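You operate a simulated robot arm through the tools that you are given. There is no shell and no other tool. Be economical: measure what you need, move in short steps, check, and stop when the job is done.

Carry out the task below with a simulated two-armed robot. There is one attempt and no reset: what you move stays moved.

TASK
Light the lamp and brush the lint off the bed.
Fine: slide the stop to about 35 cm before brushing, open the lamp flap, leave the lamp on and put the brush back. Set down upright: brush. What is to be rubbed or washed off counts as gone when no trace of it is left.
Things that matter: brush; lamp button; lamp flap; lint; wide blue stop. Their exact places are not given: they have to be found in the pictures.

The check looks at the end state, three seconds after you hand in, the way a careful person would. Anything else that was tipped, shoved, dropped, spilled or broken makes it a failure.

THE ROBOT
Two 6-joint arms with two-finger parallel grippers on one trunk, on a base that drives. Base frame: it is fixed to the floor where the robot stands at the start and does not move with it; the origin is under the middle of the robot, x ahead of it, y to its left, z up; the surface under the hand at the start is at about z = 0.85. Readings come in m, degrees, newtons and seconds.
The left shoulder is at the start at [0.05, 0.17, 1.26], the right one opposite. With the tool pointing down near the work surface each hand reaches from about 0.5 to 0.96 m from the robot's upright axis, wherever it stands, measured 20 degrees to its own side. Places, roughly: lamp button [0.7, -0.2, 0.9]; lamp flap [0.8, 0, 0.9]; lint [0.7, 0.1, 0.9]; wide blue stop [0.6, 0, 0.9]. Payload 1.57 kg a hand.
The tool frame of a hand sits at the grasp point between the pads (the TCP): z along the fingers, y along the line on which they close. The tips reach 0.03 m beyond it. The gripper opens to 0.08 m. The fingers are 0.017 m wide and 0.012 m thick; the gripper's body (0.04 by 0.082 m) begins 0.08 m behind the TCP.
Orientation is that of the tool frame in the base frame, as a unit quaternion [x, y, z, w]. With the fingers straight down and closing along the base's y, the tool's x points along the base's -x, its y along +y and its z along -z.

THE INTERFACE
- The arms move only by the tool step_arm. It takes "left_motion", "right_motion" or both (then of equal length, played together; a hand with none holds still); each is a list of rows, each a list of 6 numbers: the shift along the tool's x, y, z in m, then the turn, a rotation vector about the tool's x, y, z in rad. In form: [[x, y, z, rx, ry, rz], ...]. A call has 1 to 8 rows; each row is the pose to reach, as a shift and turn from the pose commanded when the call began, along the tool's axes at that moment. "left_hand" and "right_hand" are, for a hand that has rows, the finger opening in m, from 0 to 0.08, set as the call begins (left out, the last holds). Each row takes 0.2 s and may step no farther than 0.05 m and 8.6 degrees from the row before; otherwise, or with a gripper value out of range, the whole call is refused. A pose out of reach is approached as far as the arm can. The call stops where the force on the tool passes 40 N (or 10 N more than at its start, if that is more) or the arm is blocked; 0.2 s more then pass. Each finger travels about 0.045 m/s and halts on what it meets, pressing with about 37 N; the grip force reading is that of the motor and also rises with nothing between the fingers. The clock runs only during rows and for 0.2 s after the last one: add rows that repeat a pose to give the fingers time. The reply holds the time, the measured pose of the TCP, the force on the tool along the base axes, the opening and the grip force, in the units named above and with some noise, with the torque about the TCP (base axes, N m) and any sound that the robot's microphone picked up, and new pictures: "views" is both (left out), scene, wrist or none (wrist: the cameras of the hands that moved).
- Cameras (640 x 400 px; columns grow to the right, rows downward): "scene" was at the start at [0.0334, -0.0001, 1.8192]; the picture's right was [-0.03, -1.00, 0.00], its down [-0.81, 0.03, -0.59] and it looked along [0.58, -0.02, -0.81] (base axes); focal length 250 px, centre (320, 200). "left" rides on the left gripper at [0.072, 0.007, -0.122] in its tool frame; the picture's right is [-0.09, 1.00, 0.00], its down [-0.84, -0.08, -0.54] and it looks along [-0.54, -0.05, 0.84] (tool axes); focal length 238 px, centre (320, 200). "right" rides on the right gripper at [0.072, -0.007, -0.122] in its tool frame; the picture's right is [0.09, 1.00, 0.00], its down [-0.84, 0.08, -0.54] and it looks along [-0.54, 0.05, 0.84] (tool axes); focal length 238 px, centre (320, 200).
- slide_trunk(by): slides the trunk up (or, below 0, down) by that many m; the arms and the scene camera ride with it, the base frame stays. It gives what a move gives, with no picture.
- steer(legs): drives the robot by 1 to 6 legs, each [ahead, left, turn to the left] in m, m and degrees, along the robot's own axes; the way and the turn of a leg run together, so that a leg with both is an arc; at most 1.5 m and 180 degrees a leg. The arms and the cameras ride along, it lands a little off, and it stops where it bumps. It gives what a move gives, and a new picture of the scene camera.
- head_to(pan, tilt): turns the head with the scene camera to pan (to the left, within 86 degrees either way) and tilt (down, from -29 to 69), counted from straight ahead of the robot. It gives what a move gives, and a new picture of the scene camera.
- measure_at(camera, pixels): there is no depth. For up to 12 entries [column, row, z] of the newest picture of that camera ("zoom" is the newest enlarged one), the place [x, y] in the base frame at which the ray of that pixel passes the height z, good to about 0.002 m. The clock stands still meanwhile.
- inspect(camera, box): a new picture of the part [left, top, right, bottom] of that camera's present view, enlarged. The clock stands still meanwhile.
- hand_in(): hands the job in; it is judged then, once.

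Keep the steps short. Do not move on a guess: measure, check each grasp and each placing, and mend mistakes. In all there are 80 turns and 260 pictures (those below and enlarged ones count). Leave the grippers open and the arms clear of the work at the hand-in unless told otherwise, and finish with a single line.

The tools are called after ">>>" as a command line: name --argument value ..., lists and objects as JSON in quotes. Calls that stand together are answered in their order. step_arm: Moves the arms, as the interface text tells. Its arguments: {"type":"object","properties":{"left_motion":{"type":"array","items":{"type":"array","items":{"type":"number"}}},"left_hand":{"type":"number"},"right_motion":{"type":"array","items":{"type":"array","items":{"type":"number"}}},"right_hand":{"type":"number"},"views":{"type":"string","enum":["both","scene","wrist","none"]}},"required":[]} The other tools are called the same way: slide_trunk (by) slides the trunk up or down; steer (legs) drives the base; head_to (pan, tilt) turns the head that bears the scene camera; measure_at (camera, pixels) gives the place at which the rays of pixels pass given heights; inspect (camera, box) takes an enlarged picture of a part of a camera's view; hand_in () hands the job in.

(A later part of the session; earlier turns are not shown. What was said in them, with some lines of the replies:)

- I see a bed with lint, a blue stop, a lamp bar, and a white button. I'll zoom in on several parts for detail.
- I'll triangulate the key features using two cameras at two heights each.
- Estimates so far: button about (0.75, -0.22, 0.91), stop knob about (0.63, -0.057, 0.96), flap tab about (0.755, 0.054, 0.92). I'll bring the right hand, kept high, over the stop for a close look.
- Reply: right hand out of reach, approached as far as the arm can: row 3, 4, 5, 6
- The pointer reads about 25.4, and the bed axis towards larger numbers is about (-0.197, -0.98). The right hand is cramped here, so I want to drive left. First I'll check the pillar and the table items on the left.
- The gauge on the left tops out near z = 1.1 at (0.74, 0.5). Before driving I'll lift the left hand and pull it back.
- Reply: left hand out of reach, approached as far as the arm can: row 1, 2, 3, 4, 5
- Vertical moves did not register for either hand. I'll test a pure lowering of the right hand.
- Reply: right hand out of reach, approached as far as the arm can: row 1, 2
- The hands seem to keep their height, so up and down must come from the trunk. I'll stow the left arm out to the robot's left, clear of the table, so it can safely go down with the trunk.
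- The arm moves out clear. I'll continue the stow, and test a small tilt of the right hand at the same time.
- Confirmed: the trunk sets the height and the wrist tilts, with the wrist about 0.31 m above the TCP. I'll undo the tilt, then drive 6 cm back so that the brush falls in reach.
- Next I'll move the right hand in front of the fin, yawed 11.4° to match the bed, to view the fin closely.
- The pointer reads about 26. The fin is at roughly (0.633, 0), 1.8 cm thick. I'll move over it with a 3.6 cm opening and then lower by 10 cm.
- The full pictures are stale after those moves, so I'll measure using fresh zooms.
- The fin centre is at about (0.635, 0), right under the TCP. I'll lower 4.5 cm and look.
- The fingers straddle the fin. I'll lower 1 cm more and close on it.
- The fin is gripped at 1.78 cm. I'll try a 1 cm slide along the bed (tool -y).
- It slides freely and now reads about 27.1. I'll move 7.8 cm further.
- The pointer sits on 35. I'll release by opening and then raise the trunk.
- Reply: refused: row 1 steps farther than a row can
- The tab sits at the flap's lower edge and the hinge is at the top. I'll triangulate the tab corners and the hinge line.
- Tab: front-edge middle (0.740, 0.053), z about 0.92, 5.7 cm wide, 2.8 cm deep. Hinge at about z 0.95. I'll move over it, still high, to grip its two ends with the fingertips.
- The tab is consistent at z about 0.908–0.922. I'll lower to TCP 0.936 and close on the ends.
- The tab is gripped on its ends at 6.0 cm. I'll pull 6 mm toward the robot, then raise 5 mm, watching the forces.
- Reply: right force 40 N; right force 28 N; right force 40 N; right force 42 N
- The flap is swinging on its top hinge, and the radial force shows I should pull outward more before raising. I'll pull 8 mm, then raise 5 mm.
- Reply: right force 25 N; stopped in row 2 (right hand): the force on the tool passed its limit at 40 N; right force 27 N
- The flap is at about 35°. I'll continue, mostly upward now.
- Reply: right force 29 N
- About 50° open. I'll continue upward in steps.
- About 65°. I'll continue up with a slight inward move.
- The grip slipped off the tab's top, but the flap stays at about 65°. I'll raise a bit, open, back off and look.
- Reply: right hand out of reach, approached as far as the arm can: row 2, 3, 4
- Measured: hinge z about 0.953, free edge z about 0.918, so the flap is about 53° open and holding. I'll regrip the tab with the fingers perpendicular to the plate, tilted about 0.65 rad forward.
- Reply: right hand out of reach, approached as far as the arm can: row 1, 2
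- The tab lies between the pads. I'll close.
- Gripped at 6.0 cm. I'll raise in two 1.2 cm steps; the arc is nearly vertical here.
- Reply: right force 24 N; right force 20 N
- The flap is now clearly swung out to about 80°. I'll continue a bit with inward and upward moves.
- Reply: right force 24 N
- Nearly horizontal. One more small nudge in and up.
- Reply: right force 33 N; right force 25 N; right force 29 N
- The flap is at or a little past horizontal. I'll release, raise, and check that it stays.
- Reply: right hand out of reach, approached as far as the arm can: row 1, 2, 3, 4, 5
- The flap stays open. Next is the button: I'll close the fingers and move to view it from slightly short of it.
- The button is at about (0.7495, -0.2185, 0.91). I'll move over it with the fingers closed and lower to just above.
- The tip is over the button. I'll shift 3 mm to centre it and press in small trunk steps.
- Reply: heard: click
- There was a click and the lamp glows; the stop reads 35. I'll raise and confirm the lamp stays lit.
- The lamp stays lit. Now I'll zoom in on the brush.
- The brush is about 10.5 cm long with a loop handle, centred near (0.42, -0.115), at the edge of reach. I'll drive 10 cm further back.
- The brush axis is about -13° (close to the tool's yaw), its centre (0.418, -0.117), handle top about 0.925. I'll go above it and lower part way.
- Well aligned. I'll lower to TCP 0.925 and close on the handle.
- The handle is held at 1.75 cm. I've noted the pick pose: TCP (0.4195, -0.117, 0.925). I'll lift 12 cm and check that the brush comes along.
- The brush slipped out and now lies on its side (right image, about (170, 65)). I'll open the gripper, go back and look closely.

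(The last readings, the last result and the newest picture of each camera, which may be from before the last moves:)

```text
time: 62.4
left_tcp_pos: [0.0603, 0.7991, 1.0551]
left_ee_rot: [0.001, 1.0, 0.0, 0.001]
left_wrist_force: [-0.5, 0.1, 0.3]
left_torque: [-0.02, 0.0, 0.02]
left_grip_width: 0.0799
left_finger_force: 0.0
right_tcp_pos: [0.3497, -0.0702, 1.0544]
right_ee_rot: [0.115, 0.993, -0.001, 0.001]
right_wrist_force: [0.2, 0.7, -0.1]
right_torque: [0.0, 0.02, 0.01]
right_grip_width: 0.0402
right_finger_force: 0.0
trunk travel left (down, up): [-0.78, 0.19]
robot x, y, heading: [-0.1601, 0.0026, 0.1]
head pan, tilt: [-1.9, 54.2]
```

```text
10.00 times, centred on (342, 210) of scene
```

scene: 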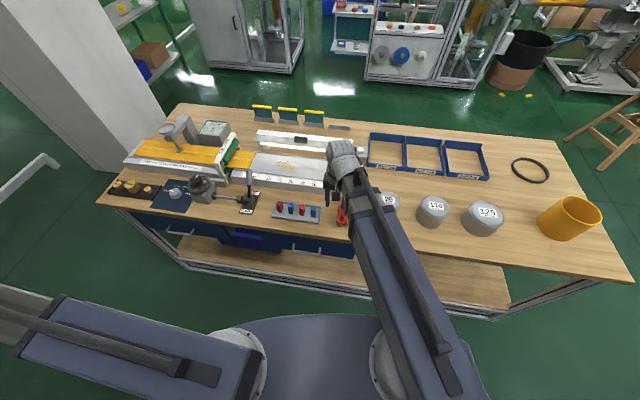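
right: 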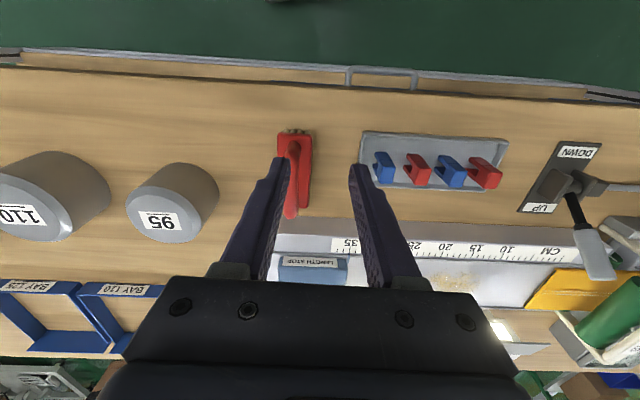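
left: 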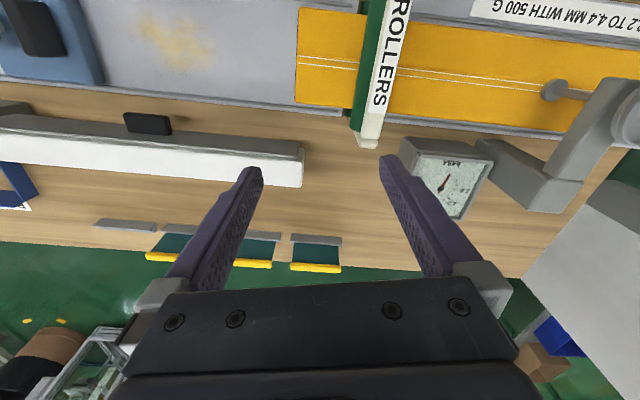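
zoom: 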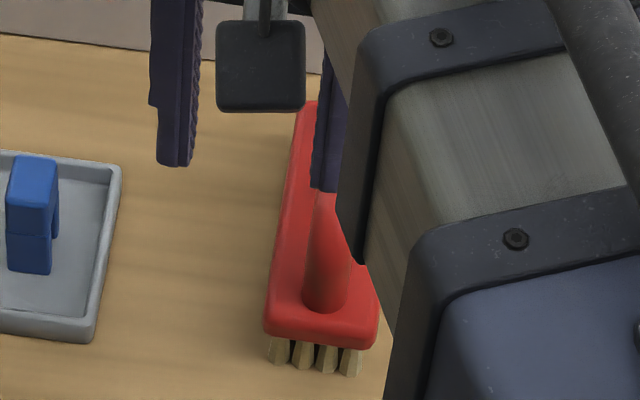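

Good news: the close view shows the brush is still upright on its bristles; the earlier angle was misleading. I'll regrip lower, on the long sides of its block. First I'll measure the block's place.

>>> measure_at --camera "right" --pixels '[[277, 133, 0.88], [312.5, 135, 0.88], [294, 142, 0.88], [299, 190, 0.88]]'

>>> measure_at --camera "scene" --pixels '[[336.5, 223, 0.88], [347.5, 224.8, 0.88], [341, 200, 0.88], [342.5, 221, 0.88], [337, 226, 0.85], [346, 227, 0.85]]'

```text
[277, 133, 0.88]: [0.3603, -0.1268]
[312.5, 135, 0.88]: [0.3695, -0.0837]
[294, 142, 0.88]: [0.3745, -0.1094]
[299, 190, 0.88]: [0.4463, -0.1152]
```

```text
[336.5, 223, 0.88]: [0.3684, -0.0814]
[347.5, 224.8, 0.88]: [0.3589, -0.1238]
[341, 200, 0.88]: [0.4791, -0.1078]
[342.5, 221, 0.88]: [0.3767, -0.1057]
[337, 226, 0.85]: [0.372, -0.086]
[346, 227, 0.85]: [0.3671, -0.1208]
```

The brush hasn't moved: centre (0.418, -0.117). I'll go over it, open to 7.6 cm, and lower with a check.

>>> step_arm --right_motion '[[-0.038, -0.015, 0, 0, 0, 0], [-0.0771, -0.0295, 0, 0, 0, 0], [-0.0771, -0.0295, 0, 0, 0, 0]]' --right_hand 0.076 --views "none"

>>> slide_trunk --by -0.125

>>> inspect --camera "right" --box '[200, 70, 440, 220]'

>>> inspect --camera "scene" --box '[300, 150, 380, 200]'

```text
time: 63.1
left_tcp_pos: [0.0603, 0.799, 1.0551]
left_ee_rot: [0.001, 1.0, 0.0, 0.001]
left_wrist_force: [0.5, 0.7, 1.4]
left_torque: [0.04, -0.01, -0.02]
left_grip_width: 0.0801
left_finger_force: 0.1
right_tcp_pos: [0.4178, -0.1143, 1.0554]
right_ee_rot: [0.115, 0.993, 0.0, 0.0]
right_wrist_force: [0.0, 0.2, 0.0]
right_torque: [-0.02, -0.01, 0.01]
right_grip_width: 0.076
right_finger_force: 0.2
trunk travel left (down, up): [-0.78, 0.19]
robot x, y, heading: [-0.1601, 0.0015, -0.1]
head pan, tilt: [-1.9, 54.2]
```

```text
time: 64.7
left_tcp_pos: [0.0607, 0.799, 0.9307]
left_ee_rot: [0.001, 1.0, 0.0, 0.0]
left_wrist_force: [0.5, -0.2, 0.0]
left_torque: [-0.04, -0.02, 0.0]
left_grip_width: 0.0799
left_finger_force: 0.1
right_tcp_pos: [0.4186, -0.1161, 0.93]
right_ee_rot: [0.114, 0.994, 0.0, 0.0]
right_wrist_force: [-0.3, 0.8, -0.1]
right_torque: [0.01, 0.0, -0.01]
right_grip_width: 0.0761
right_finger_force: 0.1
trunk travel left (down, up): [-0.655, 0.315]
robot x, y, heading: [-0.16, -0.0006, -0.3]
head pan, tilt: [-1.9, 54.2]
```

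```text
2.67 times, centred on (320, 145) of right
```

zoom: 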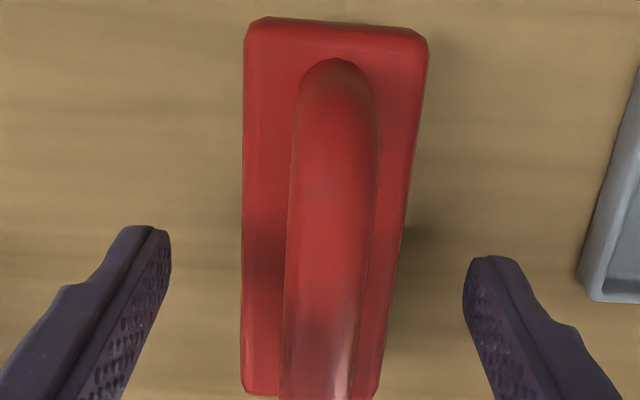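

```text
8.00 times, centred on (340, 175) of scene
```

zoom: 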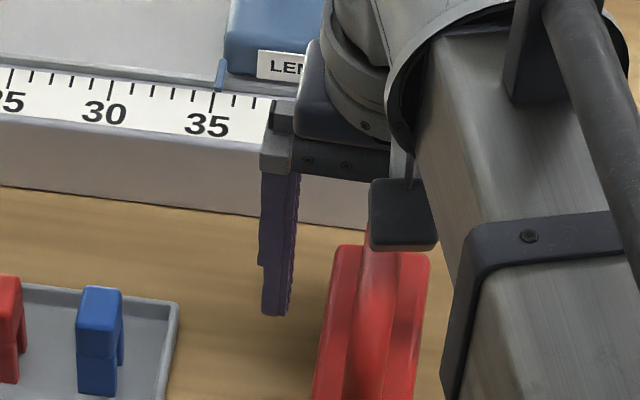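

The fingers straddle the block. I'll lower to TCP 0.893 and close on the sides, giving it plenty of time.

>>> slide_trunk --by -0.037

>>> step_arm --right_motion '[[0, 0, 0, 0, 0, 0], [0, 0, 0, 0, 0, 0], [0, 0, 0, 0, 0, 0], [0, 0, 0, 0, 0, 0], [0, 0, 0, 0, 0, 0]]' --right_hand 0.0 --views "wrist"

>>> slide_trunk --by 0.02

>>> inspect --camera "scene" --box '[300, 150, 380, 200]'

```text
time: 65.5
left_tcp_pos: [0.0599, 0.7994, 0.8946]
left_ee_rot: [0.001, 1.0, 0.0, 0.0]
left_wrist_force: [0.5, 0.5, -0.7]
left_torque: [0.03, -0.01, -0.01]
left_grip_width: 0.0801
left_finger_force: 0.0
right_tcp_pos: [0.4187, -0.115, 0.8927]
right_ee_rot: [0.114, 0.993, 0.001, 0.001]
right_wrist_force: [-0.2, 0.2, 1.2]
right_torque: [0.04, -0.02, -0.03]
right_grip_width: 0.0761
right_finger_force: 0.1
trunk travel left (down, up): [-0.618, 0.352]
robot x, y, heading: [-0.162, -0.0004, -0.3]
head pan, tilt: [-1.9, 54.2]
```

```text
time: 66.7
left_tcp_pos: [0.0607, 0.8003, 0.8942]
left_ee_rot: [0.0, 1.0, 0.0, -0.001]
left_wrist_force: [-1.0, 0.2, 0.5]
left_torque: [-0.03, 0.0, -0.01]
left_grip_width: 0.0802
left_finger_force: 0.1
right_tcp_pos: [0.4178, -0.1159, 0.8936]
right_ee_rot: [0.115, 0.993, 0.0, 0.002]
right_wrist_force: [-0.1, 1.1, 1.2]
right_torque: [-0.08, 0.03, 0.06]
right_grip_width: 0.0444
right_finger_force: 37.2
trunk travel left (down, up): [-0.618, 0.352]
robot x, y, heading: [-0.1593, -0.0001, 0.1]
head pan, tilt: [-1.9, 54.2]
```

right: 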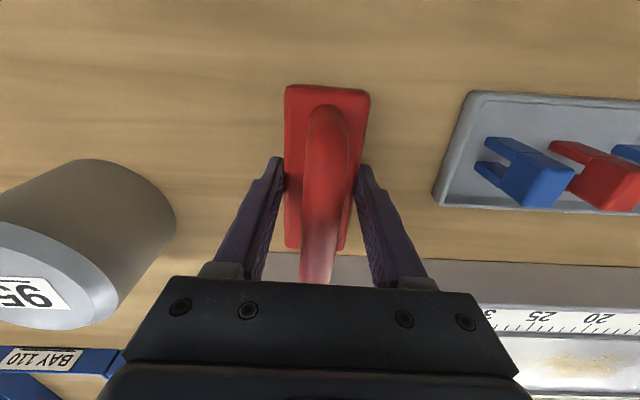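

```text
time: 67.4
left_tcp_pos: [0.0613, 0.7994, 0.9127]
left_ee_rot: [0.001, 1.0, 0.0, 0.0]
left_wrist_force: [-0.6, 0.1, 0.8]
left_torque: [-0.01, -0.02, 0.01]
left_grip_width: 0.0797
left_finger_force: 0.0
right_tcp_pos: [0.418, -0.1157, 0.9146]
right_ee_rot: [0.115, 0.993, 0.0, 0.0]
right_wrist_force: [-0.1, -0.4, -1.0]
right_torque: [-0.04, 0.02, -0.01]
right_grip_width: 0.0443
right_finger_force: 37.0
trunk travel left (down, up): [-0.638, 0.332]
robot x, y, heading: [-0.1619, -0.0002, -0.2]
head pan, tilt: [-1.9, 54.2]
```

```text
8.00 times, centred on (340, 175) of scene
```

zoom: 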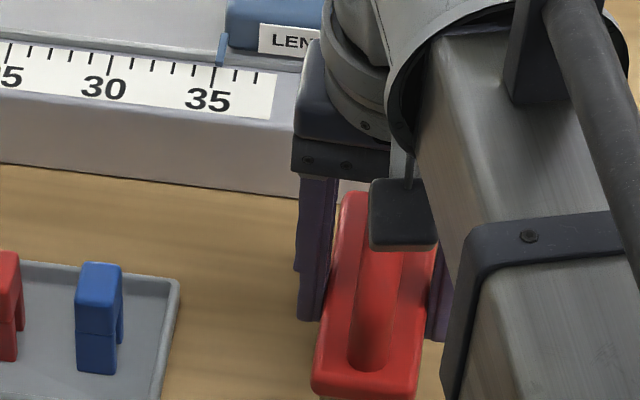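

Held at 4.43 cm with 37 N after lifting 2 cm. I'll raise more and move left along the front of the bed to look.

>>> slide_trunk --by 0.1

>>> step_arm --right_motion '[[0, 0.04, 0, 0, 0, 0], [-0.02, 0.08, 0, 0, 0, 0], [-0.04, 0.12, 0, 0, 0, 0], [-0.06, 0.16, 0, 0, 0, 0], [-0.07, 0.2, 0, 0, 0, 0]]' --views "both"

>>> inspect --camera "scene" --box '[220, 120, 380, 220]'

```text
time: 68.7
left_tcp_pos: [0.0594, 0.8006, 1.0125]
left_ee_rot: [0.001, 1.0, 0.0, 0.0]
left_wrist_force: [-0.4, 0.4, 0.1]
left_torque: [0.01, 0.0, -0.01]
left_grip_width: 0.08
left_finger_force: 0.0
right_tcp_pos: [0.4174, -0.1158, 1.0119]
right_ee_rot: [0.116, 0.993, 0.0, 0.0]
right_wrist_force: [0.8, 0.2, -0.7]
right_torque: [-0.01, 0.04, -0.02]
right_grip_width: 0.0444
right_finger_force: 36.8
trunk travel left (down, up): [-0.738, 0.232]
robot x, y, heading: [-0.1619, 0.0038, -0.3]
head pan, tilt: [-1.9, 54.2]
```

```text
time: 69.9
left_tcp_pos: [0.0616, 0.7991, 1.0122]
left_ee_rot: [0.0, 1.0, 0.0, -0.001]
left_wrist_force: [0.2, 0.1, -0.3]
left_torque: [0.01, -0.01, 0.02]
left_grip_width: 0.0802
left_finger_force: 0.1
right_tcp_pos: [0.5327, 0.0638, 1.0129]
right_ee_rot: [0.116, 0.993, 0.0, 0.0]
right_wrist_force: [0.0, -0.1, -1.2]
right_torque: [0.01, -0.02, -0.03]
right_grip_width: 0.0444
right_finger_force: 36.9
trunk travel left (down, up): [-0.738, 0.232]
robot x, y, heading: [-0.1597, 0.0033, 0.0]
head pan, tilt: [-1.9, 54.2]
```

scene: 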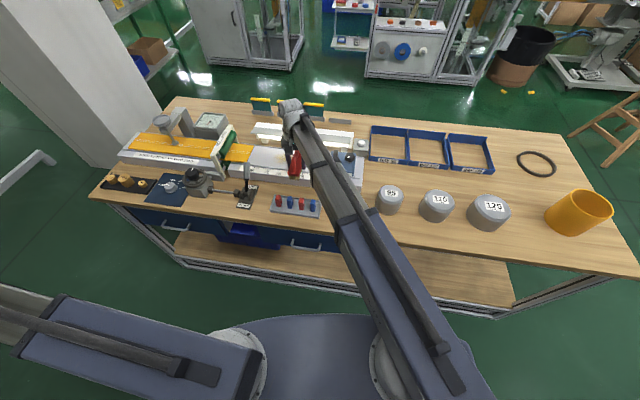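
right: 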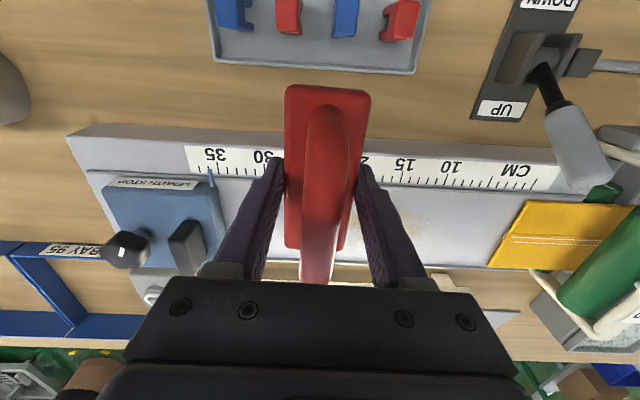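

```text
4.00 times, centred on (300, 170) of scene
```

zoom: 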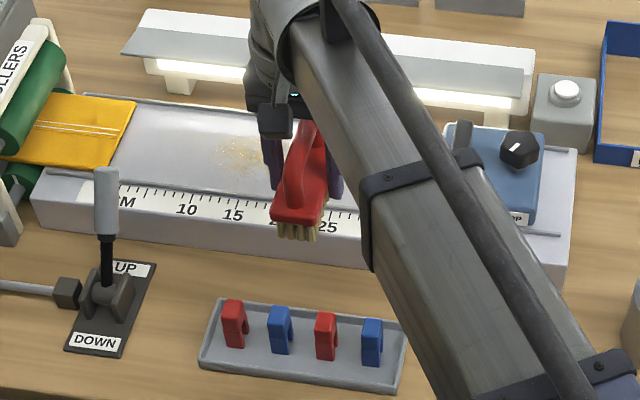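

The brush is firmly held, bristles down. I'll triangulate the bed height and the lint extent.

>>> inspect --camera "right" --box '[360, 130, 520, 230]'

>>> measure_at --camera "zoom" --pixels '[[345, 220, 0.88], [345, 220, 0.9]]'

>>> inspect --camera "scene" --box '[240, 138, 320, 188]'

>>> measure_at --camera "zoom" --pixels '[[200, 245, 0.88], [200, 245, 0.9], [90, 110, 0.89], [90, 145, 0.89], [190, 120, 0.89]]'

```text
4.00 times, centred on (440, 180) of right
```

zoom: 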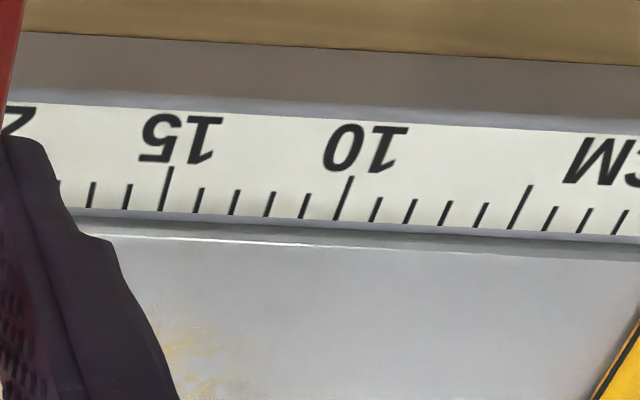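

```text
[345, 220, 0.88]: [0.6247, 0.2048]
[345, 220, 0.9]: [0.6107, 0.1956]
```

```text
8.00 times, centred on (280, 163) of scene
```

zoom: 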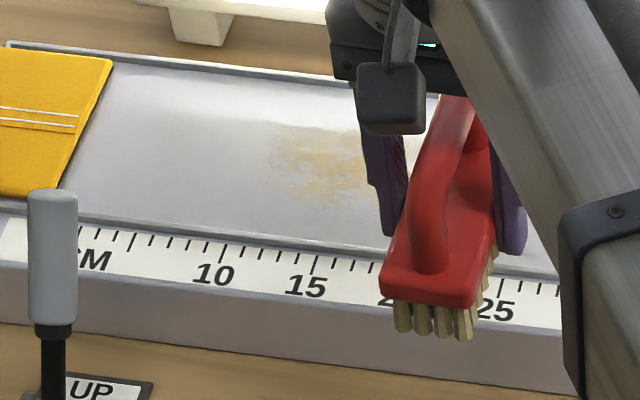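

```text
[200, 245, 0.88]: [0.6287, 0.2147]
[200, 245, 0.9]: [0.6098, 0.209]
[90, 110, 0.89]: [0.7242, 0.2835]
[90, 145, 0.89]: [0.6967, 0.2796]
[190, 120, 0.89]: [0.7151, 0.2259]
```

>>> measure_at --camera "zoom" --pixels '[[190, 76, 0.9], [200, 226, 0.9], [262, 150, 0.895], [310, 120, 0.895], [320, 205, 0.895], [222, 243, 0.9], [380, 95, 0.9], [110, 65, 0.9]]'

>>> measure_at --camera "right" --pixels '[[297, 85, 0.93], [368, 92, 0.93]]'

```text
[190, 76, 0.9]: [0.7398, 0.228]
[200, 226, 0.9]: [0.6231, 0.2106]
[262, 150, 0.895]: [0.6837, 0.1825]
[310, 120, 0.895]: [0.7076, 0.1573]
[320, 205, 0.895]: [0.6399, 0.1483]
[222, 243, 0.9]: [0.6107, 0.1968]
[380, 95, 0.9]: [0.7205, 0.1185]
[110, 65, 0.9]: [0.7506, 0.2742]
```

```text
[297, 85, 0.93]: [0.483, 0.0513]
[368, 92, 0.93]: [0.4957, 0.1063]
```

The bed interior is n 0.569–0.680 and the lint n 0.595–0.665, u 0.20–0.315, so the brush fits as it is held. Before lowering I'll check clearance to the flap edge and the lever.

>>> measure_at --camera "scene" --pixels '[[250.5, 133, 0.955], [250.5, 133, 0.97], [254, 131, 0.955], [256.5, 123, 0.955], [246, 162, 1.0], [246, 162, 1.03]]'

>>> measure_at --camera "right" --pixels '[[508, 313, 0.955], [508, 313, 0.97], [585, 150, 1.0], [585, 150, 0.97]]'

>>> inspect --camera "scene" --box '[240, 113, 368, 193]'

```text
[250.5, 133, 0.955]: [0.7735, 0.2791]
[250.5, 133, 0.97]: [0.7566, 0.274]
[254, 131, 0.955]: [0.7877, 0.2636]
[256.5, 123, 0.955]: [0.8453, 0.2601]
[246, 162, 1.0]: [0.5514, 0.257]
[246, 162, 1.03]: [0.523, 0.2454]
```

```text
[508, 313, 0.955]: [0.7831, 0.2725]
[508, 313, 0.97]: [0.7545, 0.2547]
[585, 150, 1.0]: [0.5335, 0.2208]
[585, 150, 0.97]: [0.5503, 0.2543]
```

```text
5.00 times, centred on (304, 153) of scene
```

zoom: 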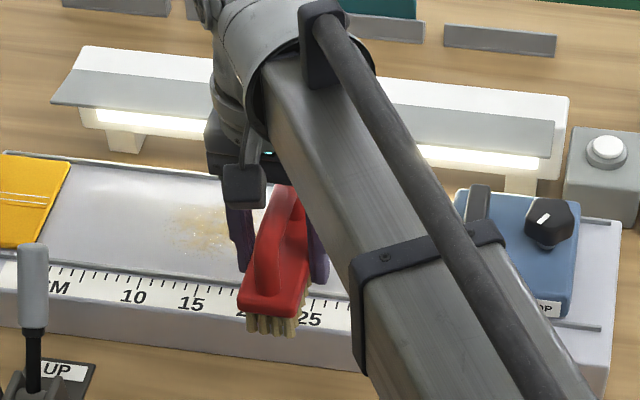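

Clearance is fine: the flap edge is at n about 0.688, z 0.97, and the lever is at n about 0.485. I'll move over the bed at the right of the lint and lower to just above the surface.

>>> step_arm --right_motion '[[-0.04, 0.002, 0, 0, 0, -0.01], [-0.08, 0.004, 0, 0, 0, -0.02], [-0.1074, 0.006, 0, 0, 0, -0.03]]' --views "none"

>>> slide_trunk --by -0.05

>>> step_arm --right_motion '[[0, 0, 0, 0, 0, 0]]' --views "wrist"

>>> inspect --camera "scene" --box '[240, 110, 368, 190]'

```text
time: 70.7
left_tcp_pos: [0.06, 0.8, 1.013]
left_ee_rot: [0.001, 1.0, 0.0, 0.0]
left_wrist_force: [0.4, 0.4, -0.8]
left_torque: [-0.04, 0.03, -0.03]
left_grip_width: 0.0797
left_finger_force: 0.0
right_tcp_pos: [0.6392, 0.0439, 1.0127]
right_ee_rot: [0.1, 0.995, -0.001, 0.0]
right_wrist_force: [0.2, 0.2, -1.3]
right_torque: [0.0, 0.02, 0.05]
right_grip_width: 0.0443
right_finger_force: 37.7
trunk travel left (down, up): [-0.738, 0.232]
robot x, y, heading: [-0.1586, -0.0, 0.1]
head pan, tilt: [-1.9, 54.2]
```

```text
time: 71.6
left_tcp_pos: [0.0597, 0.7992, 0.9619]
left_ee_rot: [0.002, 1.0, 0.001, 0.0]
left_wrist_force: [0.0, 0.1, -0.1]
left_torque: [0.01, -0.02, 0.02]
left_grip_width: 0.0801
left_finger_force: 0.0
right_tcp_pos: [0.6389, 0.045, 0.9646]
right_ee_rot: [0.1, 0.995, 0.0, 0.0]
right_wrist_force: [0.7, 0.5, -0.9]
right_torque: [-0.01, 0.01, -0.03]
right_grip_width: 0.0443
right_finger_force: 37.1
trunk travel left (down, up): [-0.688, 0.282]
robot x, y, heading: [-0.1584, -0.0018, -0.1]
head pan, tilt: [-1.9, 54.2]
```

```text
time: 72.0
left_tcp_pos: [0.0616, 0.799, 0.963]
left_ee_rot: [0.0, 1.0, 0.0, 0.0]
left_wrist_force: [-0.9, 0.4, 0.5]
left_torque: [0.02, 0.03, 0.04]
left_grip_width: 0.0803
left_finger_force: 0.0
right_tcp_pos: [0.6395, 0.0458, 0.9624]
right_ee_rot: [0.101, 0.995, 0.001, 0.001]
right_wrist_force: [0.3, 0.7, -0.3]
right_torque: [0.03, -0.02, 0.02]
right_grip_width: 0.0442
right_finger_force: 36.8
trunk travel left (down, up): [-0.688, 0.282]
robot x, y, heading: [-0.1568, -0.0008, -0.2]
head pan, tilt: [-1.9, 54.2]
```

right: 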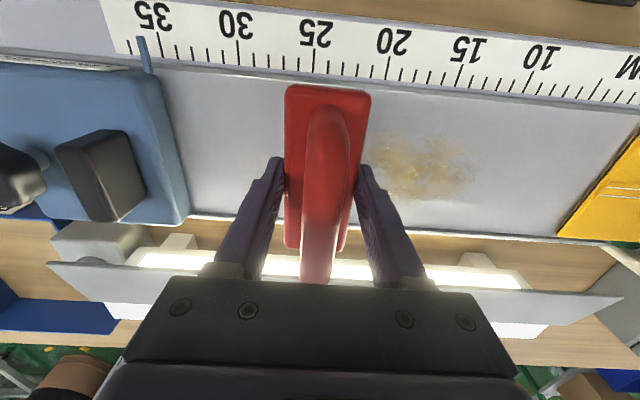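

```text
5.00 times, centred on (304, 150) of scene
```

zoom: 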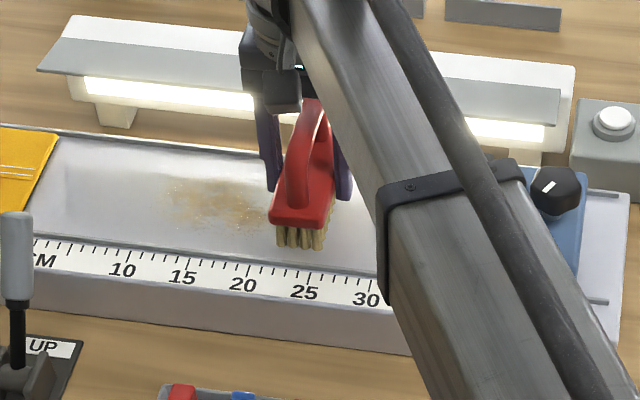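

The brush is right beside the lint, within the rails. I'll lower to contact in small steps.

>>> slide_trunk --by -0.016

>>> slide_trunk --by -0.004

>>> inspect --camera "scene" --box '[240, 100, 368, 180]'

```text
time: 72.7
left_tcp_pos: [0.0601, 0.799, 0.9475]
left_ee_rot: [0.001, 1.0, 0.0, -0.001]
left_wrist_force: [-0.4, 1.0, 0.1]
left_torque: [0.0, -0.03, 0.0]
left_grip_width: 0.0799
left_finger_force: 0.1
right_tcp_pos: [0.6383, 0.0449, 0.9468]
right_ee_rot: [0.1, 0.995, 0.0, 0.0]
right_wrist_force: [-0.6, 0.4, -1.5]
right_torque: [0.0, 0.0, 0.0]
right_grip_width: 0.0444
right_finger_force: 36.3
trunk travel left (down, up): [-0.672, 0.298]
robot x, y, heading: [-0.159, 0.0015, 0.0]
head pan, tilt: [-1.9, 54.2]
```

```text
time: 73.2
left_tcp_pos: [0.0599, 0.7998, 0.9427]
left_ee_rot: [0.0, 1.0, 0.001, 0.0]
left_wrist_force: [0.4, 0.1, -0.6]
left_torque: [-0.01, 0.0, 0.04]
left_grip_width: 0.08
left_finger_force: 0.1
right_tcp_pos: [0.6379, 0.0439, 0.9429]
right_ee_rot: [0.1, 0.995, 0.0, 0.0]
right_wrist_force: [-0.3, -0.2, 0.3]
right_torque: [-0.01, -0.09, -0.06]
right_grip_width: 0.0441
right_finger_force: 36.6
trunk travel left (down, up): [-0.668, 0.302]
robot x, y, heading: [-0.162, -0.0005, -0.0]
head pan, tilt: [-1.9, 54.2]
```

```text
5.00 times, centred on (304, 140) of scene
```

zoom: 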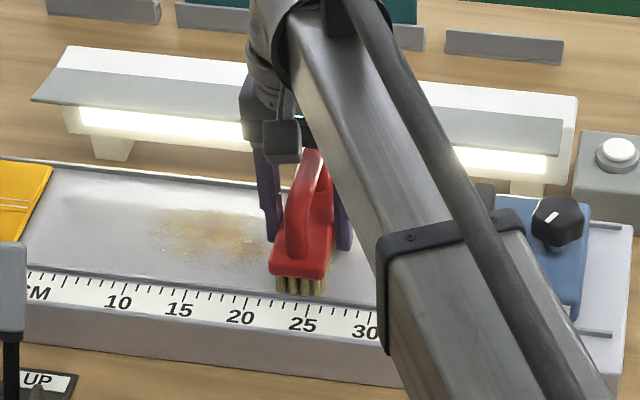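

Contact is just starting. I'll press 2.5 mm more and sweep left along the bed.

>>> slide_trunk --by -0.003

>>> step_arm --right_motion '[[0, 0.02, 0, 0, 0, 0], [0, 0.04, 0, 0, 0, 0], [0, 0.06, 0, 0, 0, 0], [0, 0.08, 0, 0, 0, 0], [0, 0.1, 0, 0, 0, 0], [0, 0.12, 0, 0, 0, 0], [0, 0.14, 0, 0, 0, 0], [0, 0.153, 0, 0, 0, 0]]' --views "wrist"

>>> inspect --camera "scene" --box '[220, 100, 348, 180]'

```text
time: 73.7
left_tcp_pos: [0.059, 0.7997, 0.9401]
left_ee_rot: [0.001, 1.0, 0.0, 0.001]
left_wrist_force: [-0.5, 0.4, 0.0]
left_torque: [-0.02, -0.04, -0.01]
left_grip_width: 0.08
left_finger_force: 0.1
right_tcp_pos: [0.6372, 0.0442, 0.9424]
right_ee_rot: [0.1, 0.995, 0.001, 0.003]
right_wrist_force: [8.2, 1.1, 34.8]
right_torque: [0.01, -0.15, 0.08]
right_grip_width: 0.0448
right_finger_force: 37.0
trunk travel left (down, up): [-0.665, 0.305]
robot x, y, heading: [-0.1602, -0.0023, -0.1]
head pan, tilt: [-1.9, 54.2]
```

```text
time: 75.5
left_tcp_pos: [0.0581, 0.7984, 0.9413]
left_ee_rot: [0.0, 1.0, 0.001, 0.002]
left_wrist_force: [-0.2, 0.0, 0.5]
left_torque: [0.01, -0.01, 0.01]
left_grip_width: 0.0803
left_finger_force: 0.1
right_tcp_pos: [0.6676, 0.1932, 0.9415]
right_ee_rot: [0.101, 0.995, -0.001, 0.001]
right_wrist_force: [-1.6, -7.6, 22.9]
right_torque: [-0.2, 0.19, 0.07]
right_grip_width: 0.0444
right_finger_force: 36.9
trunk travel left (down, up): [-0.665, 0.305]
robot x, y, heading: [-0.161, -0.0013, 0.0]
head pan, tilt: [-1.9, 54.2]
```

right: 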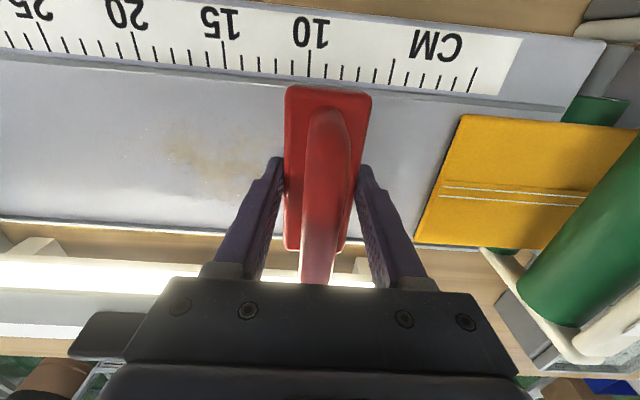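

```text
5.00 times, centred on (284, 140) of scene
```

zoom: 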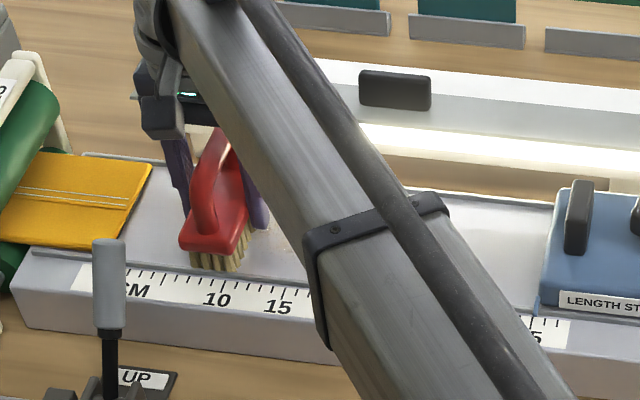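

The lint is fading. I'll sweep back and forth again.

>>> step_arm --right_motion '[[0, -0.02, 0, 0, 0, 0], [0, -0.04, 0, 0, 0, 0], [0, -0.06, 0, 0, 0, 0], [0, -0.08, 0, 0, 0, 0], [0, -0.1, 0, 0, 0, 0], [0, -0.12, 0, 0, 0, 0], [0, -0.14, 0, 0, 0, 0], [0, -0.155, 0, 0, 0, 0]]' --views "wrist"

>>> inspect --camera "right" --box '[340, 60, 580, 210]'

>>> step_arm --right_motion '[[0, 0.02, 0, 0, 0, 0], [0, 0.04, 0, 0, 0, 0], [0, 0.06, 0, 0, 0, 0], [0, 0.08, 0, 0, 0, 0], [0, 0.1, 0, 0, 0, 0], [0, 0.12, 0, 0, 0, 0], [0, 0.14, 0, 0, 0, 0], [0, 0.155, 0, 0, 0, 0]]' --views "wrist"

>>> inspect --camera "right" --box '[90, 60, 330, 210]'

```text
time: 77.3
left_tcp_pos: [0.0587, 0.8006, 0.9411]
left_ee_rot: [0.001, 1.0, 0.0, 0.001]
left_wrist_force: [0.6, -0.1, 0.3]
left_torque: [-0.02, 0.0, -0.01]
left_grip_width: 0.0801
left_finger_force: 0.0
right_tcp_pos: [0.6367, 0.0428, 0.942]
right_ee_rot: [0.101, 0.995, 0.0, 0.001]
right_wrist_force: [0.8, 5.8, 23.5]
right_torque: [0.22, -0.14, -0.07]
right_grip_width: 0.0444
right_finger_force: 36.5
trunk travel left (down, up): [-0.665, 0.305]
robot x, y, heading: [-0.1616, -0.0019, 0.3]
head pan, tilt: [-1.9, 54.2]
```

right: 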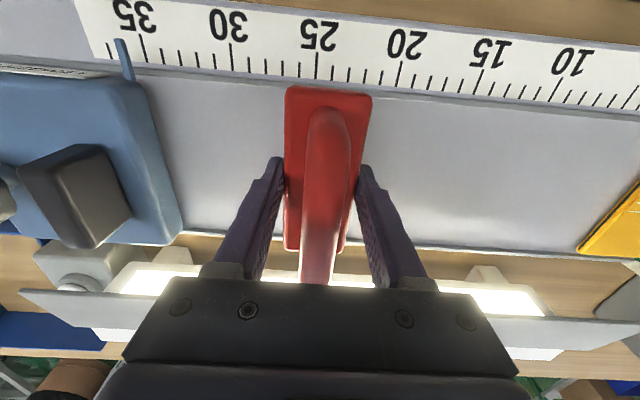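

```text
2.67 times, centred on (460, 135) of right
```

zoom: 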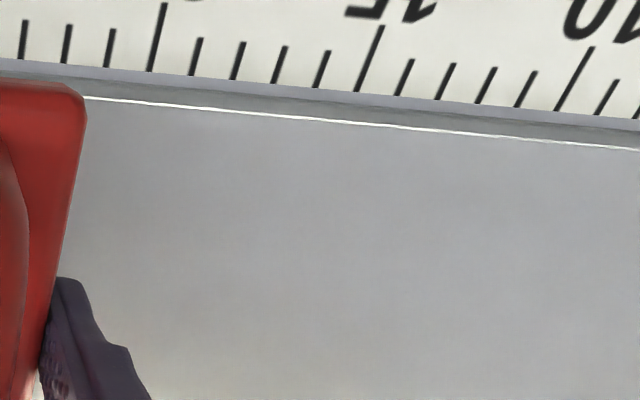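

```text
time: 79.1
left_tcp_pos: [0.0599, 0.8005, 0.941]
left_ee_rot: [0.0, 1.0, -0.001, 0.002]
left_wrist_force: [0.3, -0.2, -0.3]
left_torque: [-0.02, 0.01, -0.02]
left_grip_width: 0.08
left_finger_force: 0.2
right_tcp_pos: [0.6674, 0.1945, 0.942]
right_ee_rot: [0.101, 0.995, 0.0, 0.001]
right_wrist_force: [-1.2, -5.4, 16.4]
right_torque: [-0.19, -0.04, 0.0]
right_grip_width: 0.0443
right_finger_force: 37.0
trunk travel left (down, up): [-0.665, 0.305]
robot x, y, heading: [-0.1618, -0.006, -0.0]
head pan, tilt: [-1.9, 54.2]
```

right: 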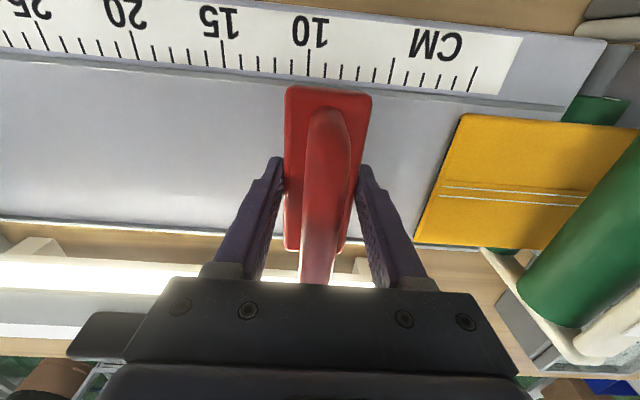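

```text
2.67 times, centred on (210, 135) of right
```

zoom: 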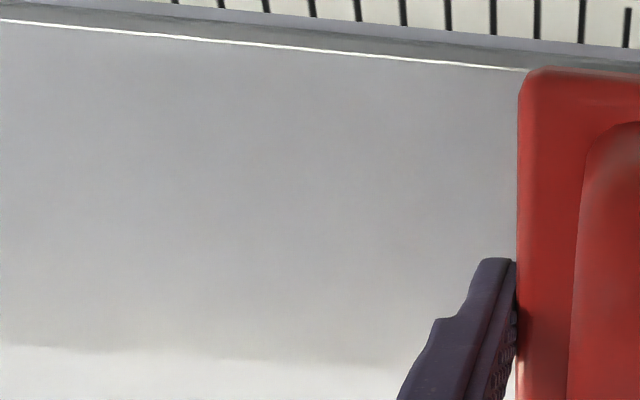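

It looks clean. One last pass back, shifted 6 mm toward the rear for margin, then raise.

>>> step_arm --right_motion '[[-0.006, -0.02, 0, 0, 0, 0], [-0.006, -0.04, 0, 0, 0, 0], [-0.006, -0.06, 0, 0, 0, 0], [-0.006, -0.08, 0, 0, 0, 0], [-0.006, -0.1, 0, 0, 0, 0], [-0.006, -0.12, 0, 0, 0, 0], [-0.004, -0.14, 0, 0, 0, 0], [0, -0.153, 0, 0, 0, 0]]' --views "none"

>>> slide_trunk --by 0.07

>>> step_arm --right_motion '[[0.04, 0, 0, 0, 0, 0], [0.08, 0, 0, 0, 0, 0.01], [0.12, -0.01, 0, 0, 0, 0.02], [0.14, -0.04, 0, 0, 0, 0.03]]' --views "both"

>>> inspect --camera "scene" --box '[240, 110, 368, 190]'

>>> inspect --camera "right" --box '[330, 100, 490, 200]'

```text
time: 80.9
left_tcp_pos: [0.0585, 0.7991, 0.9399]
left_ee_rot: [0.001, 1.0, 0.0, 0.001]
left_wrist_force: [0.7, -0.2, -0.5]
left_torque: [-0.03, 0.01, -0.01]
left_grip_width: 0.0799
left_finger_force: 0.0
right_tcp_pos: [0.6373, 0.0448, 0.9424]
right_ee_rot: [0.101, 0.995, 0.0, 0.001]
right_wrist_force: [2.5, 5.5, 21.5]
right_torque: [0.19, -0.06, -0.14]
right_grip_width: 0.0445
right_finger_force: 37.4
trunk travel left (down, up): [-0.665, 0.305]
robot x, y, heading: [-0.1598, -0.0019, -0.1]
head pan, tilt: [-1.9, 54.2]
```

```text
time: 82.0
left_tcp_pos: [0.0605, 0.8, 1.0101]
left_ee_rot: [0.001, 1.0, 0.0, -0.001]
left_wrist_force: [0.4, -0.3, 0.3]
left_torque: [0.01, 0.03, 0.0]
left_grip_width: 0.0797
left_finger_force: 0.0
right_tcp_pos: [0.6385, 0.0451, 1.0091]
right_ee_rot: [0.1, 0.995, 0.001, 0.0]
right_wrist_force: [-0.1, 0.4, -1.8]
right_torque: [0.01, -0.05, -0.01]
right_grip_width: 0.0445
right_finger_force: 36.8
trunk travel left (down, up): [-0.735, 0.235]
robot x, y, heading: [-0.1617, -0.0037, -0.0]
head pan, tilt: [-1.9, 54.2]
```

```text
time: 83.0
left_tcp_pos: [0.06, 0.7985, 1.0107]
left_ee_rot: [-0.001, 1.0, 0.001, 0.0]
left_wrist_force: [-0.2, 0.3, 0.7]
left_torque: [0.0, -0.01, 0.0]
left_grip_width: 0.0801
left_finger_force: 0.0
right_tcp_pos: [0.4925, 0.0323, 1.0097]
right_ee_rot: [0.115, 0.993, -0.001, 0.0]
right_wrist_force: [-0.3, 0.1, -1.1]
right_torque: [0.02, 0.02, 0.03]
right_grip_width: 0.0443
right_finger_force: 36.7
trunk travel left (down, up): [-0.735, 0.235]
robot x, y, heading: [-0.1612, -0.0012, 0.3]
head pan, tilt: [-1.9, 54.2]
```

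scene: 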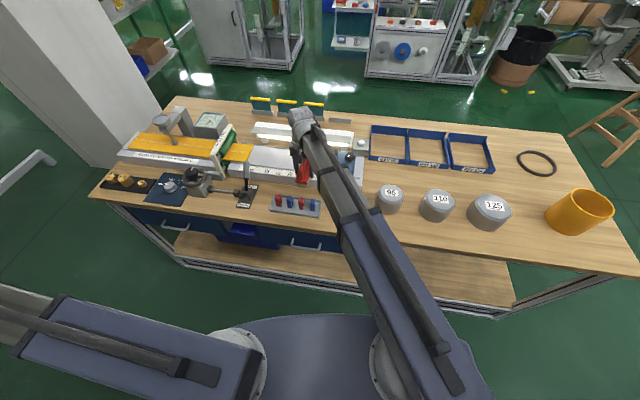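
right: 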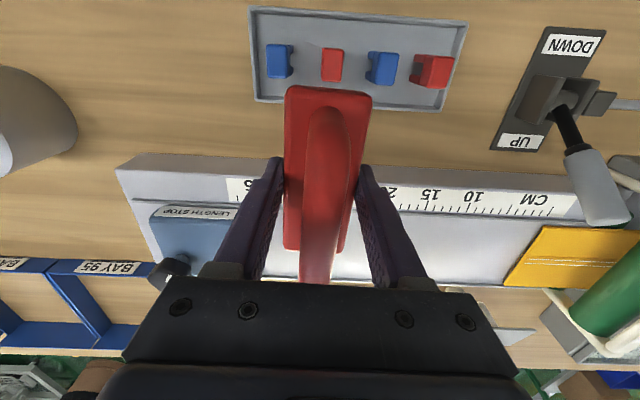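

```text
5.00 times, centred on (304, 150) of scene
```

zoom: 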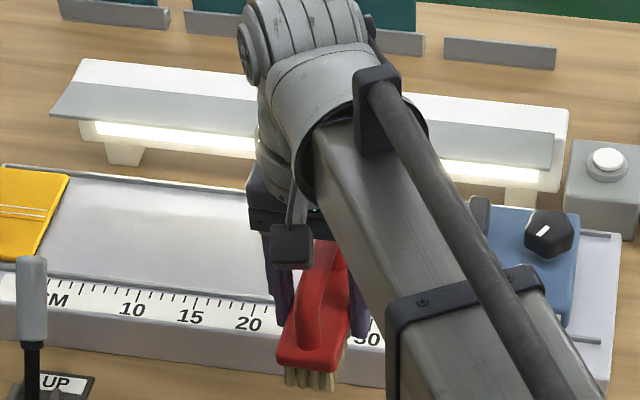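

```text
4.00 times, centred on (410, 150) of right
```

zoom: 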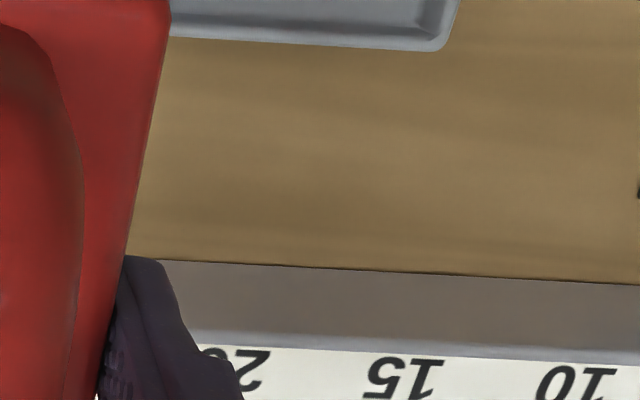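

The bed is clean in the scene view. I'll carry the brush back to its pick spot (0.418, -0.116) and lower in two steps.

>>> step_arm --right_motion '[[0.01, -0.04, 0, 0, 0, 0], [0.02, -0.08, 0, 0, 0, 0], [0.03, -0.125, 0, 0, 0, 0], [0.0387, -0.1611, 0, 0, 0, 0], [0.0387, -0.1611, 0, 0, 0, 0]]' --views "none"

>>> slide_trunk --by -0.1

>>> inspect --camera "scene" --box '[300, 150, 380, 200]'

>>> slide_trunk --by -0.013

```text
time: 84.2
left_tcp_pos: [0.0616, 0.8005, 1.0108]
left_ee_rot: [0.001, 1.0, 0.0, 0.0]
left_wrist_force: [0.0, 0.7, 0.0]
left_torque: [-0.03, -0.02, 0.0]
left_grip_width: 0.0798
left_finger_force: 0.1
right_tcp_pos: [0.4183, -0.1159, 1.0097]
right_ee_rot: [0.115, 0.993, 0.0, -0.001]
right_wrist_force: [-0.5, -0.3, -1.5]
right_torque: [-0.01, 0.0, -0.02]
right_grip_width: 0.0442
right_finger_force: 36.8
trunk travel left (down, up): [-0.735, 0.235]
robot x, y, heading: [-0.1596, 0.0017, -0.1]
head pan, tilt: [-1.9, 54.2]
```

```text
time: 85.5
left_tcp_pos: [0.0596, 0.7998, 0.9104]
left_ee_rot: [0.001, 1.0, 0.0, 0.0]
left_wrist_force: [-0.2, -0.7, 0.3]
left_torque: [-0.02, 0.03, 0.01]
left_grip_width: 0.08
left_finger_force: 0.1
right_tcp_pos: [0.4183, -0.1149, 0.91]
right_ee_rot: [0.115, 0.993, -0.001, 0.001]
right_wrist_force: [-0.4, 0.2, -0.9]
right_torque: [-0.02, 0.03, -0.02]
right_grip_width: 0.0445
right_finger_force: 36.8
trunk travel left (down, up): [-0.635, 0.335]
robot x, y, heading: [-0.1622, 0.001, 0.0]
head pan, tilt: [-1.9, 54.2]
```

```text
8.00 times, centred on (340, 175) of scene
```

zoom: 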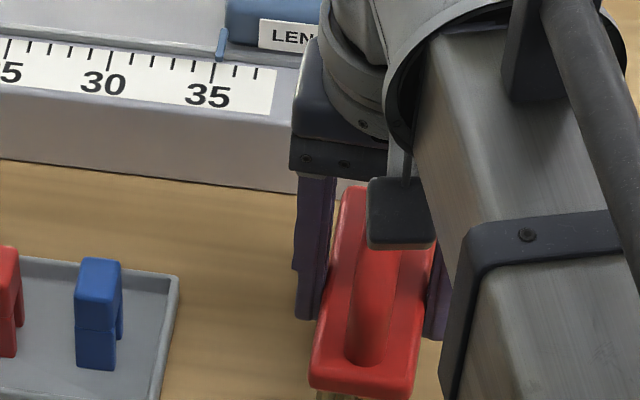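

```text
time: 86.1
left_tcp_pos: [0.0603, 0.8004, 0.8979]
left_ee_rot: [0.001, 1.0, -0.001, 0.0]
left_wrist_force: [0.7, 0.3, -0.3]
left_torque: [-0.03, 0.01, -0.01]
left_grip_width: 0.0799
left_finger_force: 0.1
right_tcp_pos: [0.4177, -0.1148, 0.8976]
right_ee_rot: [0.116, 0.993, 0.0, -0.001]
right_wrist_force: [-0.2, 0.7, -1.2]
right_torque: [0.0, 0.03, -0.03]
right_grip_width: 0.0444
right_finger_force: 37.0
trunk travel left (down, up): [-0.622, 0.348]
robot x, y, heading: [-0.1636, -0.0037, 0.3]
head pan, tilt: [-1.9, 54.2]
```

A few millimetres more to touch down.

>>> slide_trunk --by -0.003

>>> slide_trunk --by -0.002

```text
time: 86.6
left_tcp_pos: [0.0602, 0.7998, 0.8938]
left_ee_rot: [0.001, 1.0, 0.0, -0.001]
left_wrist_force: [-0.4, -0.9, -0.5]
left_torque: [-0.02, 0.03, 0.01]
left_grip_width: 0.0801
left_finger_force: 0.1
right_tcp_pos: [0.4187, -0.1151, 0.8934]
right_ee_rot: [0.115, 0.993, 0.0, 0.0]
right_wrist_force: [-0.6, -0.4, -2.8]
right_torque: [0.02, -0.01, 0.05]
right_grip_width: 0.044
right_finger_force: 36.9
trunk travel left (down, up): [-0.619, 0.351]
robot x, y, heading: [-0.1602, -0.0012, 0.0]
head pan, tilt: [-1.9, 54.2]
```

```text
time: 87.2
left_tcp_pos: [0.0604, 0.7989, 0.8924]
left_ee_rot: [0.0, 1.0, 0.0, 0.001]
left_wrist_force: [0.8, -0.1, 0.3]
left_torque: [0.0, 0.0, 0.02]
left_grip_width: 0.0801
left_finger_force: 0.0
right_tcp_pos: [0.4204, -0.1153, 0.8922]
right_ee_rot: [0.115, 0.993, 0.0, 0.0]
right_wrist_force: [-0.6, -0.2, -0.5]
right_torque: [0.0, 0.01, -0.04]
right_grip_width: 0.0445
right_finger_force: 37.2
trunk travel left (down, up): [-0.617, 0.353]
robot x, y, heading: [-0.1579, 0.0012, 0.2]
head pan, tilt: [-1.9, 54.2]
```

It's at the table, with the force just relieved. I'll open and raise.

>>> step_arm --right_motion '[[0, 0, 0, 0, 0, 0], [0, 0, 0, 0, 0, 0], [0, 0, 0, 0, 0, 0]]' --right_hand 0.076 --views "none"

>>> slide_trunk --by 0.2

>>> step_arm --right_motion '[[0.03, -0.04, 0, 0, 0, 0], [0.05, -0.08, 0, 0, 0, 0], [0.06, -0.125, 0, 0, 0, 0], [0.06, -0.17, 0, 0, 0, 0], [0.06, -0.21, 0, 0, 0, 0], [0.06, -0.25, 0, 0, 0, 0], [0.06, -0.3, 0, 0, 0, 0]]' --views "both"

>>> inspect --camera "scene" --box '[230, 110, 390, 210]'

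>>> inspect --camera "scene" --box '[300, 190, 380, 240]'

```text
time: 88.0
left_tcp_pos: [0.0605, 0.7989, 0.8927]
left_ee_rot: [0.001, 1.0, 0.0, 0.001]
left_wrist_force: [-0.1, 0.6, 0.1]
left_torque: [0.03, -0.02, 0.03]
left_grip_width: 0.0801
left_finger_force: 0.1
right_tcp_pos: [0.4179, -0.1146, 0.8921]
right_ee_rot: [0.115, 0.993, 0.0, 0.0]
right_wrist_force: [0.4, 1.1, 0.3]
right_torque: [-0.03, -0.02, 0.0]
right_grip_width: 0.0759
right_finger_force: 0.1
trunk travel left (down, up): [-0.617, 0.353]
robot x, y, heading: [-0.1627, 0.0011, 0.2]
head pan, tilt: [-1.9, 54.2]
```

```text
time: 90.1
left_tcp_pos: [0.0599, 0.8001, 1.0914]
left_ee_rot: [0.0, 1.0, 0.0, -0.001]
left_wrist_force: [0.3, -0.1, 0.2]
left_torque: [-0.03, -0.01, -0.01]
left_grip_width: 0.0799
left_finger_force: 0.2
right_tcp_pos: [0.4186, -0.115, 1.0921]
right_ee_rot: [0.115, 0.993, 0.0, 0.0]
right_wrist_force: [-0.2, 0.1, -0.4]
right_torque: [0.0, 0.0, 0.01]
right_grip_width: 0.0762
right_finger_force: 0.2
trunk travel left (down, up): [-0.817, 0.153]
robot x, y, heading: [-0.1594, -0.0017, 0.1]
head pan, tilt: [-1.9, 54.2]
```

```text
time: 91.7
left_tcp_pos: [0.0605, 0.7998, 1.0927]
left_ee_rot: [0.0, 1.0, 0.0, 0.0]
left_wrist_force: [0.3, 0.4, 0.7]
left_torque: [0.0, 0.01, -0.01]
left_grip_width: 0.0801
left_finger_force: 0.1
right_tcp_pos: [0.291, -0.3946, 1.0918]
right_ee_rot: [0.115, 0.993, 0.0, -0.001]
right_wrist_force: [-0.2, -0.1, -0.3]
right_torque: [-0.02, 0.01, -0.02]
right_grip_width: 0.0761
right_finger_force: 0.0
trunk travel left (down, up): [-0.817, 0.153]
robot x, y, heading: [-0.1578, 0.0006, 0.2]
head pan, tilt: [-1.9, 54.2]
```

scene: 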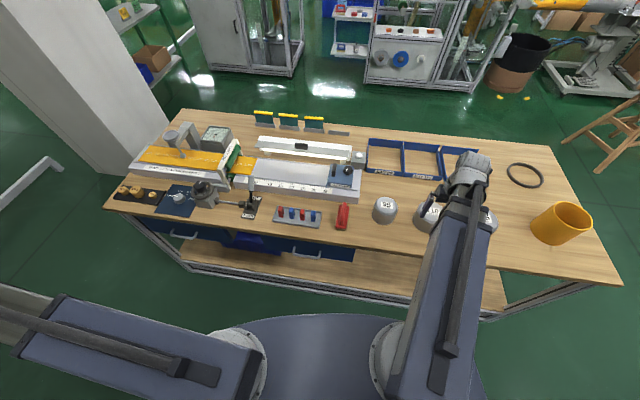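
right: 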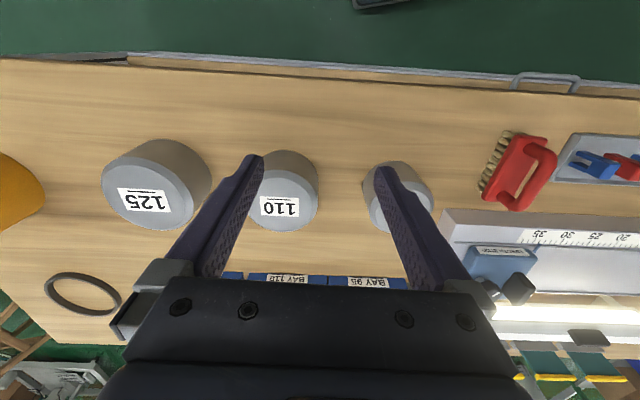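

```text
4.00 times, centred on (310, 160) of scene
```

zoom: 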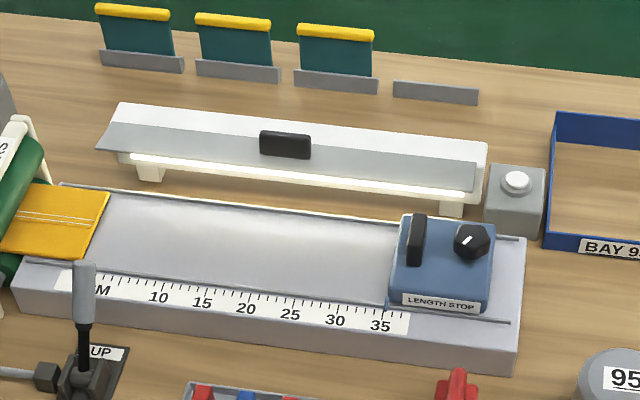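

```text
8.00 times, centred on (340, 215) of scene
```

zoom: 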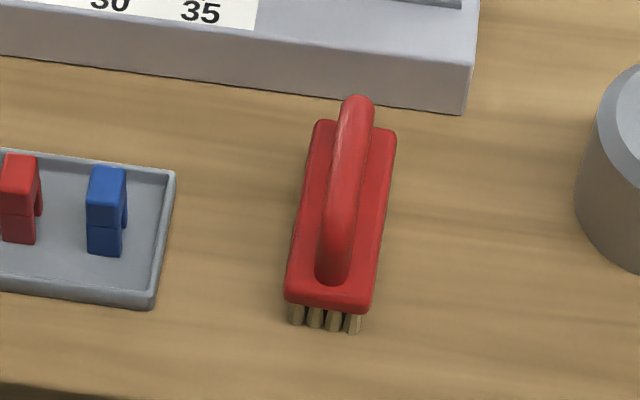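

Everything looks right. I'll take one closer look for lint traces and at the pointer.

>>> inspect --camera "scene" --box '[252, 152, 332, 202]'

>>> inspect --camera "scene" --box '[308, 165, 356, 195]'

```text
8.00 times, centred on (292, 177) of scene
```

zoom: 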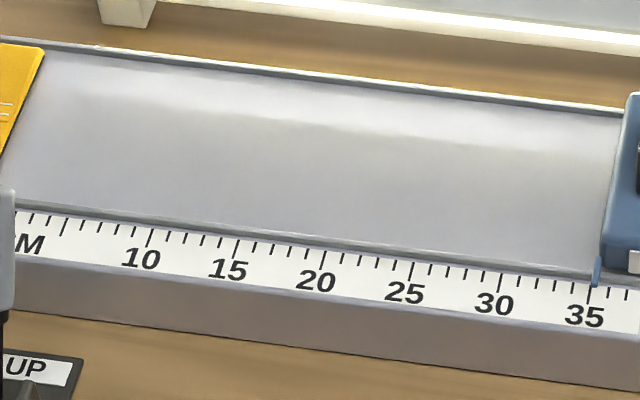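

```text
13.33 times, centred on (332, 180) of scene
```

zoom: 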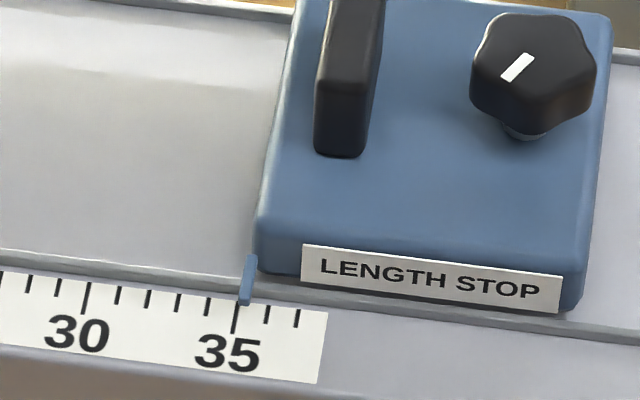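

The bed is clean, the stop reads 35, the flap is open, the lamp is on and the brush stands upright in its place. Grippers are open and the arms are clear, so I'm handing in.

>>> hand_in

```text
The job is handed in.
```

Done: the lamp is lit with its flap open, the stop is at 35 cm, no lint shows on the bed, and the brush is back upright in its place after slipping once from the gripper on the first lift.
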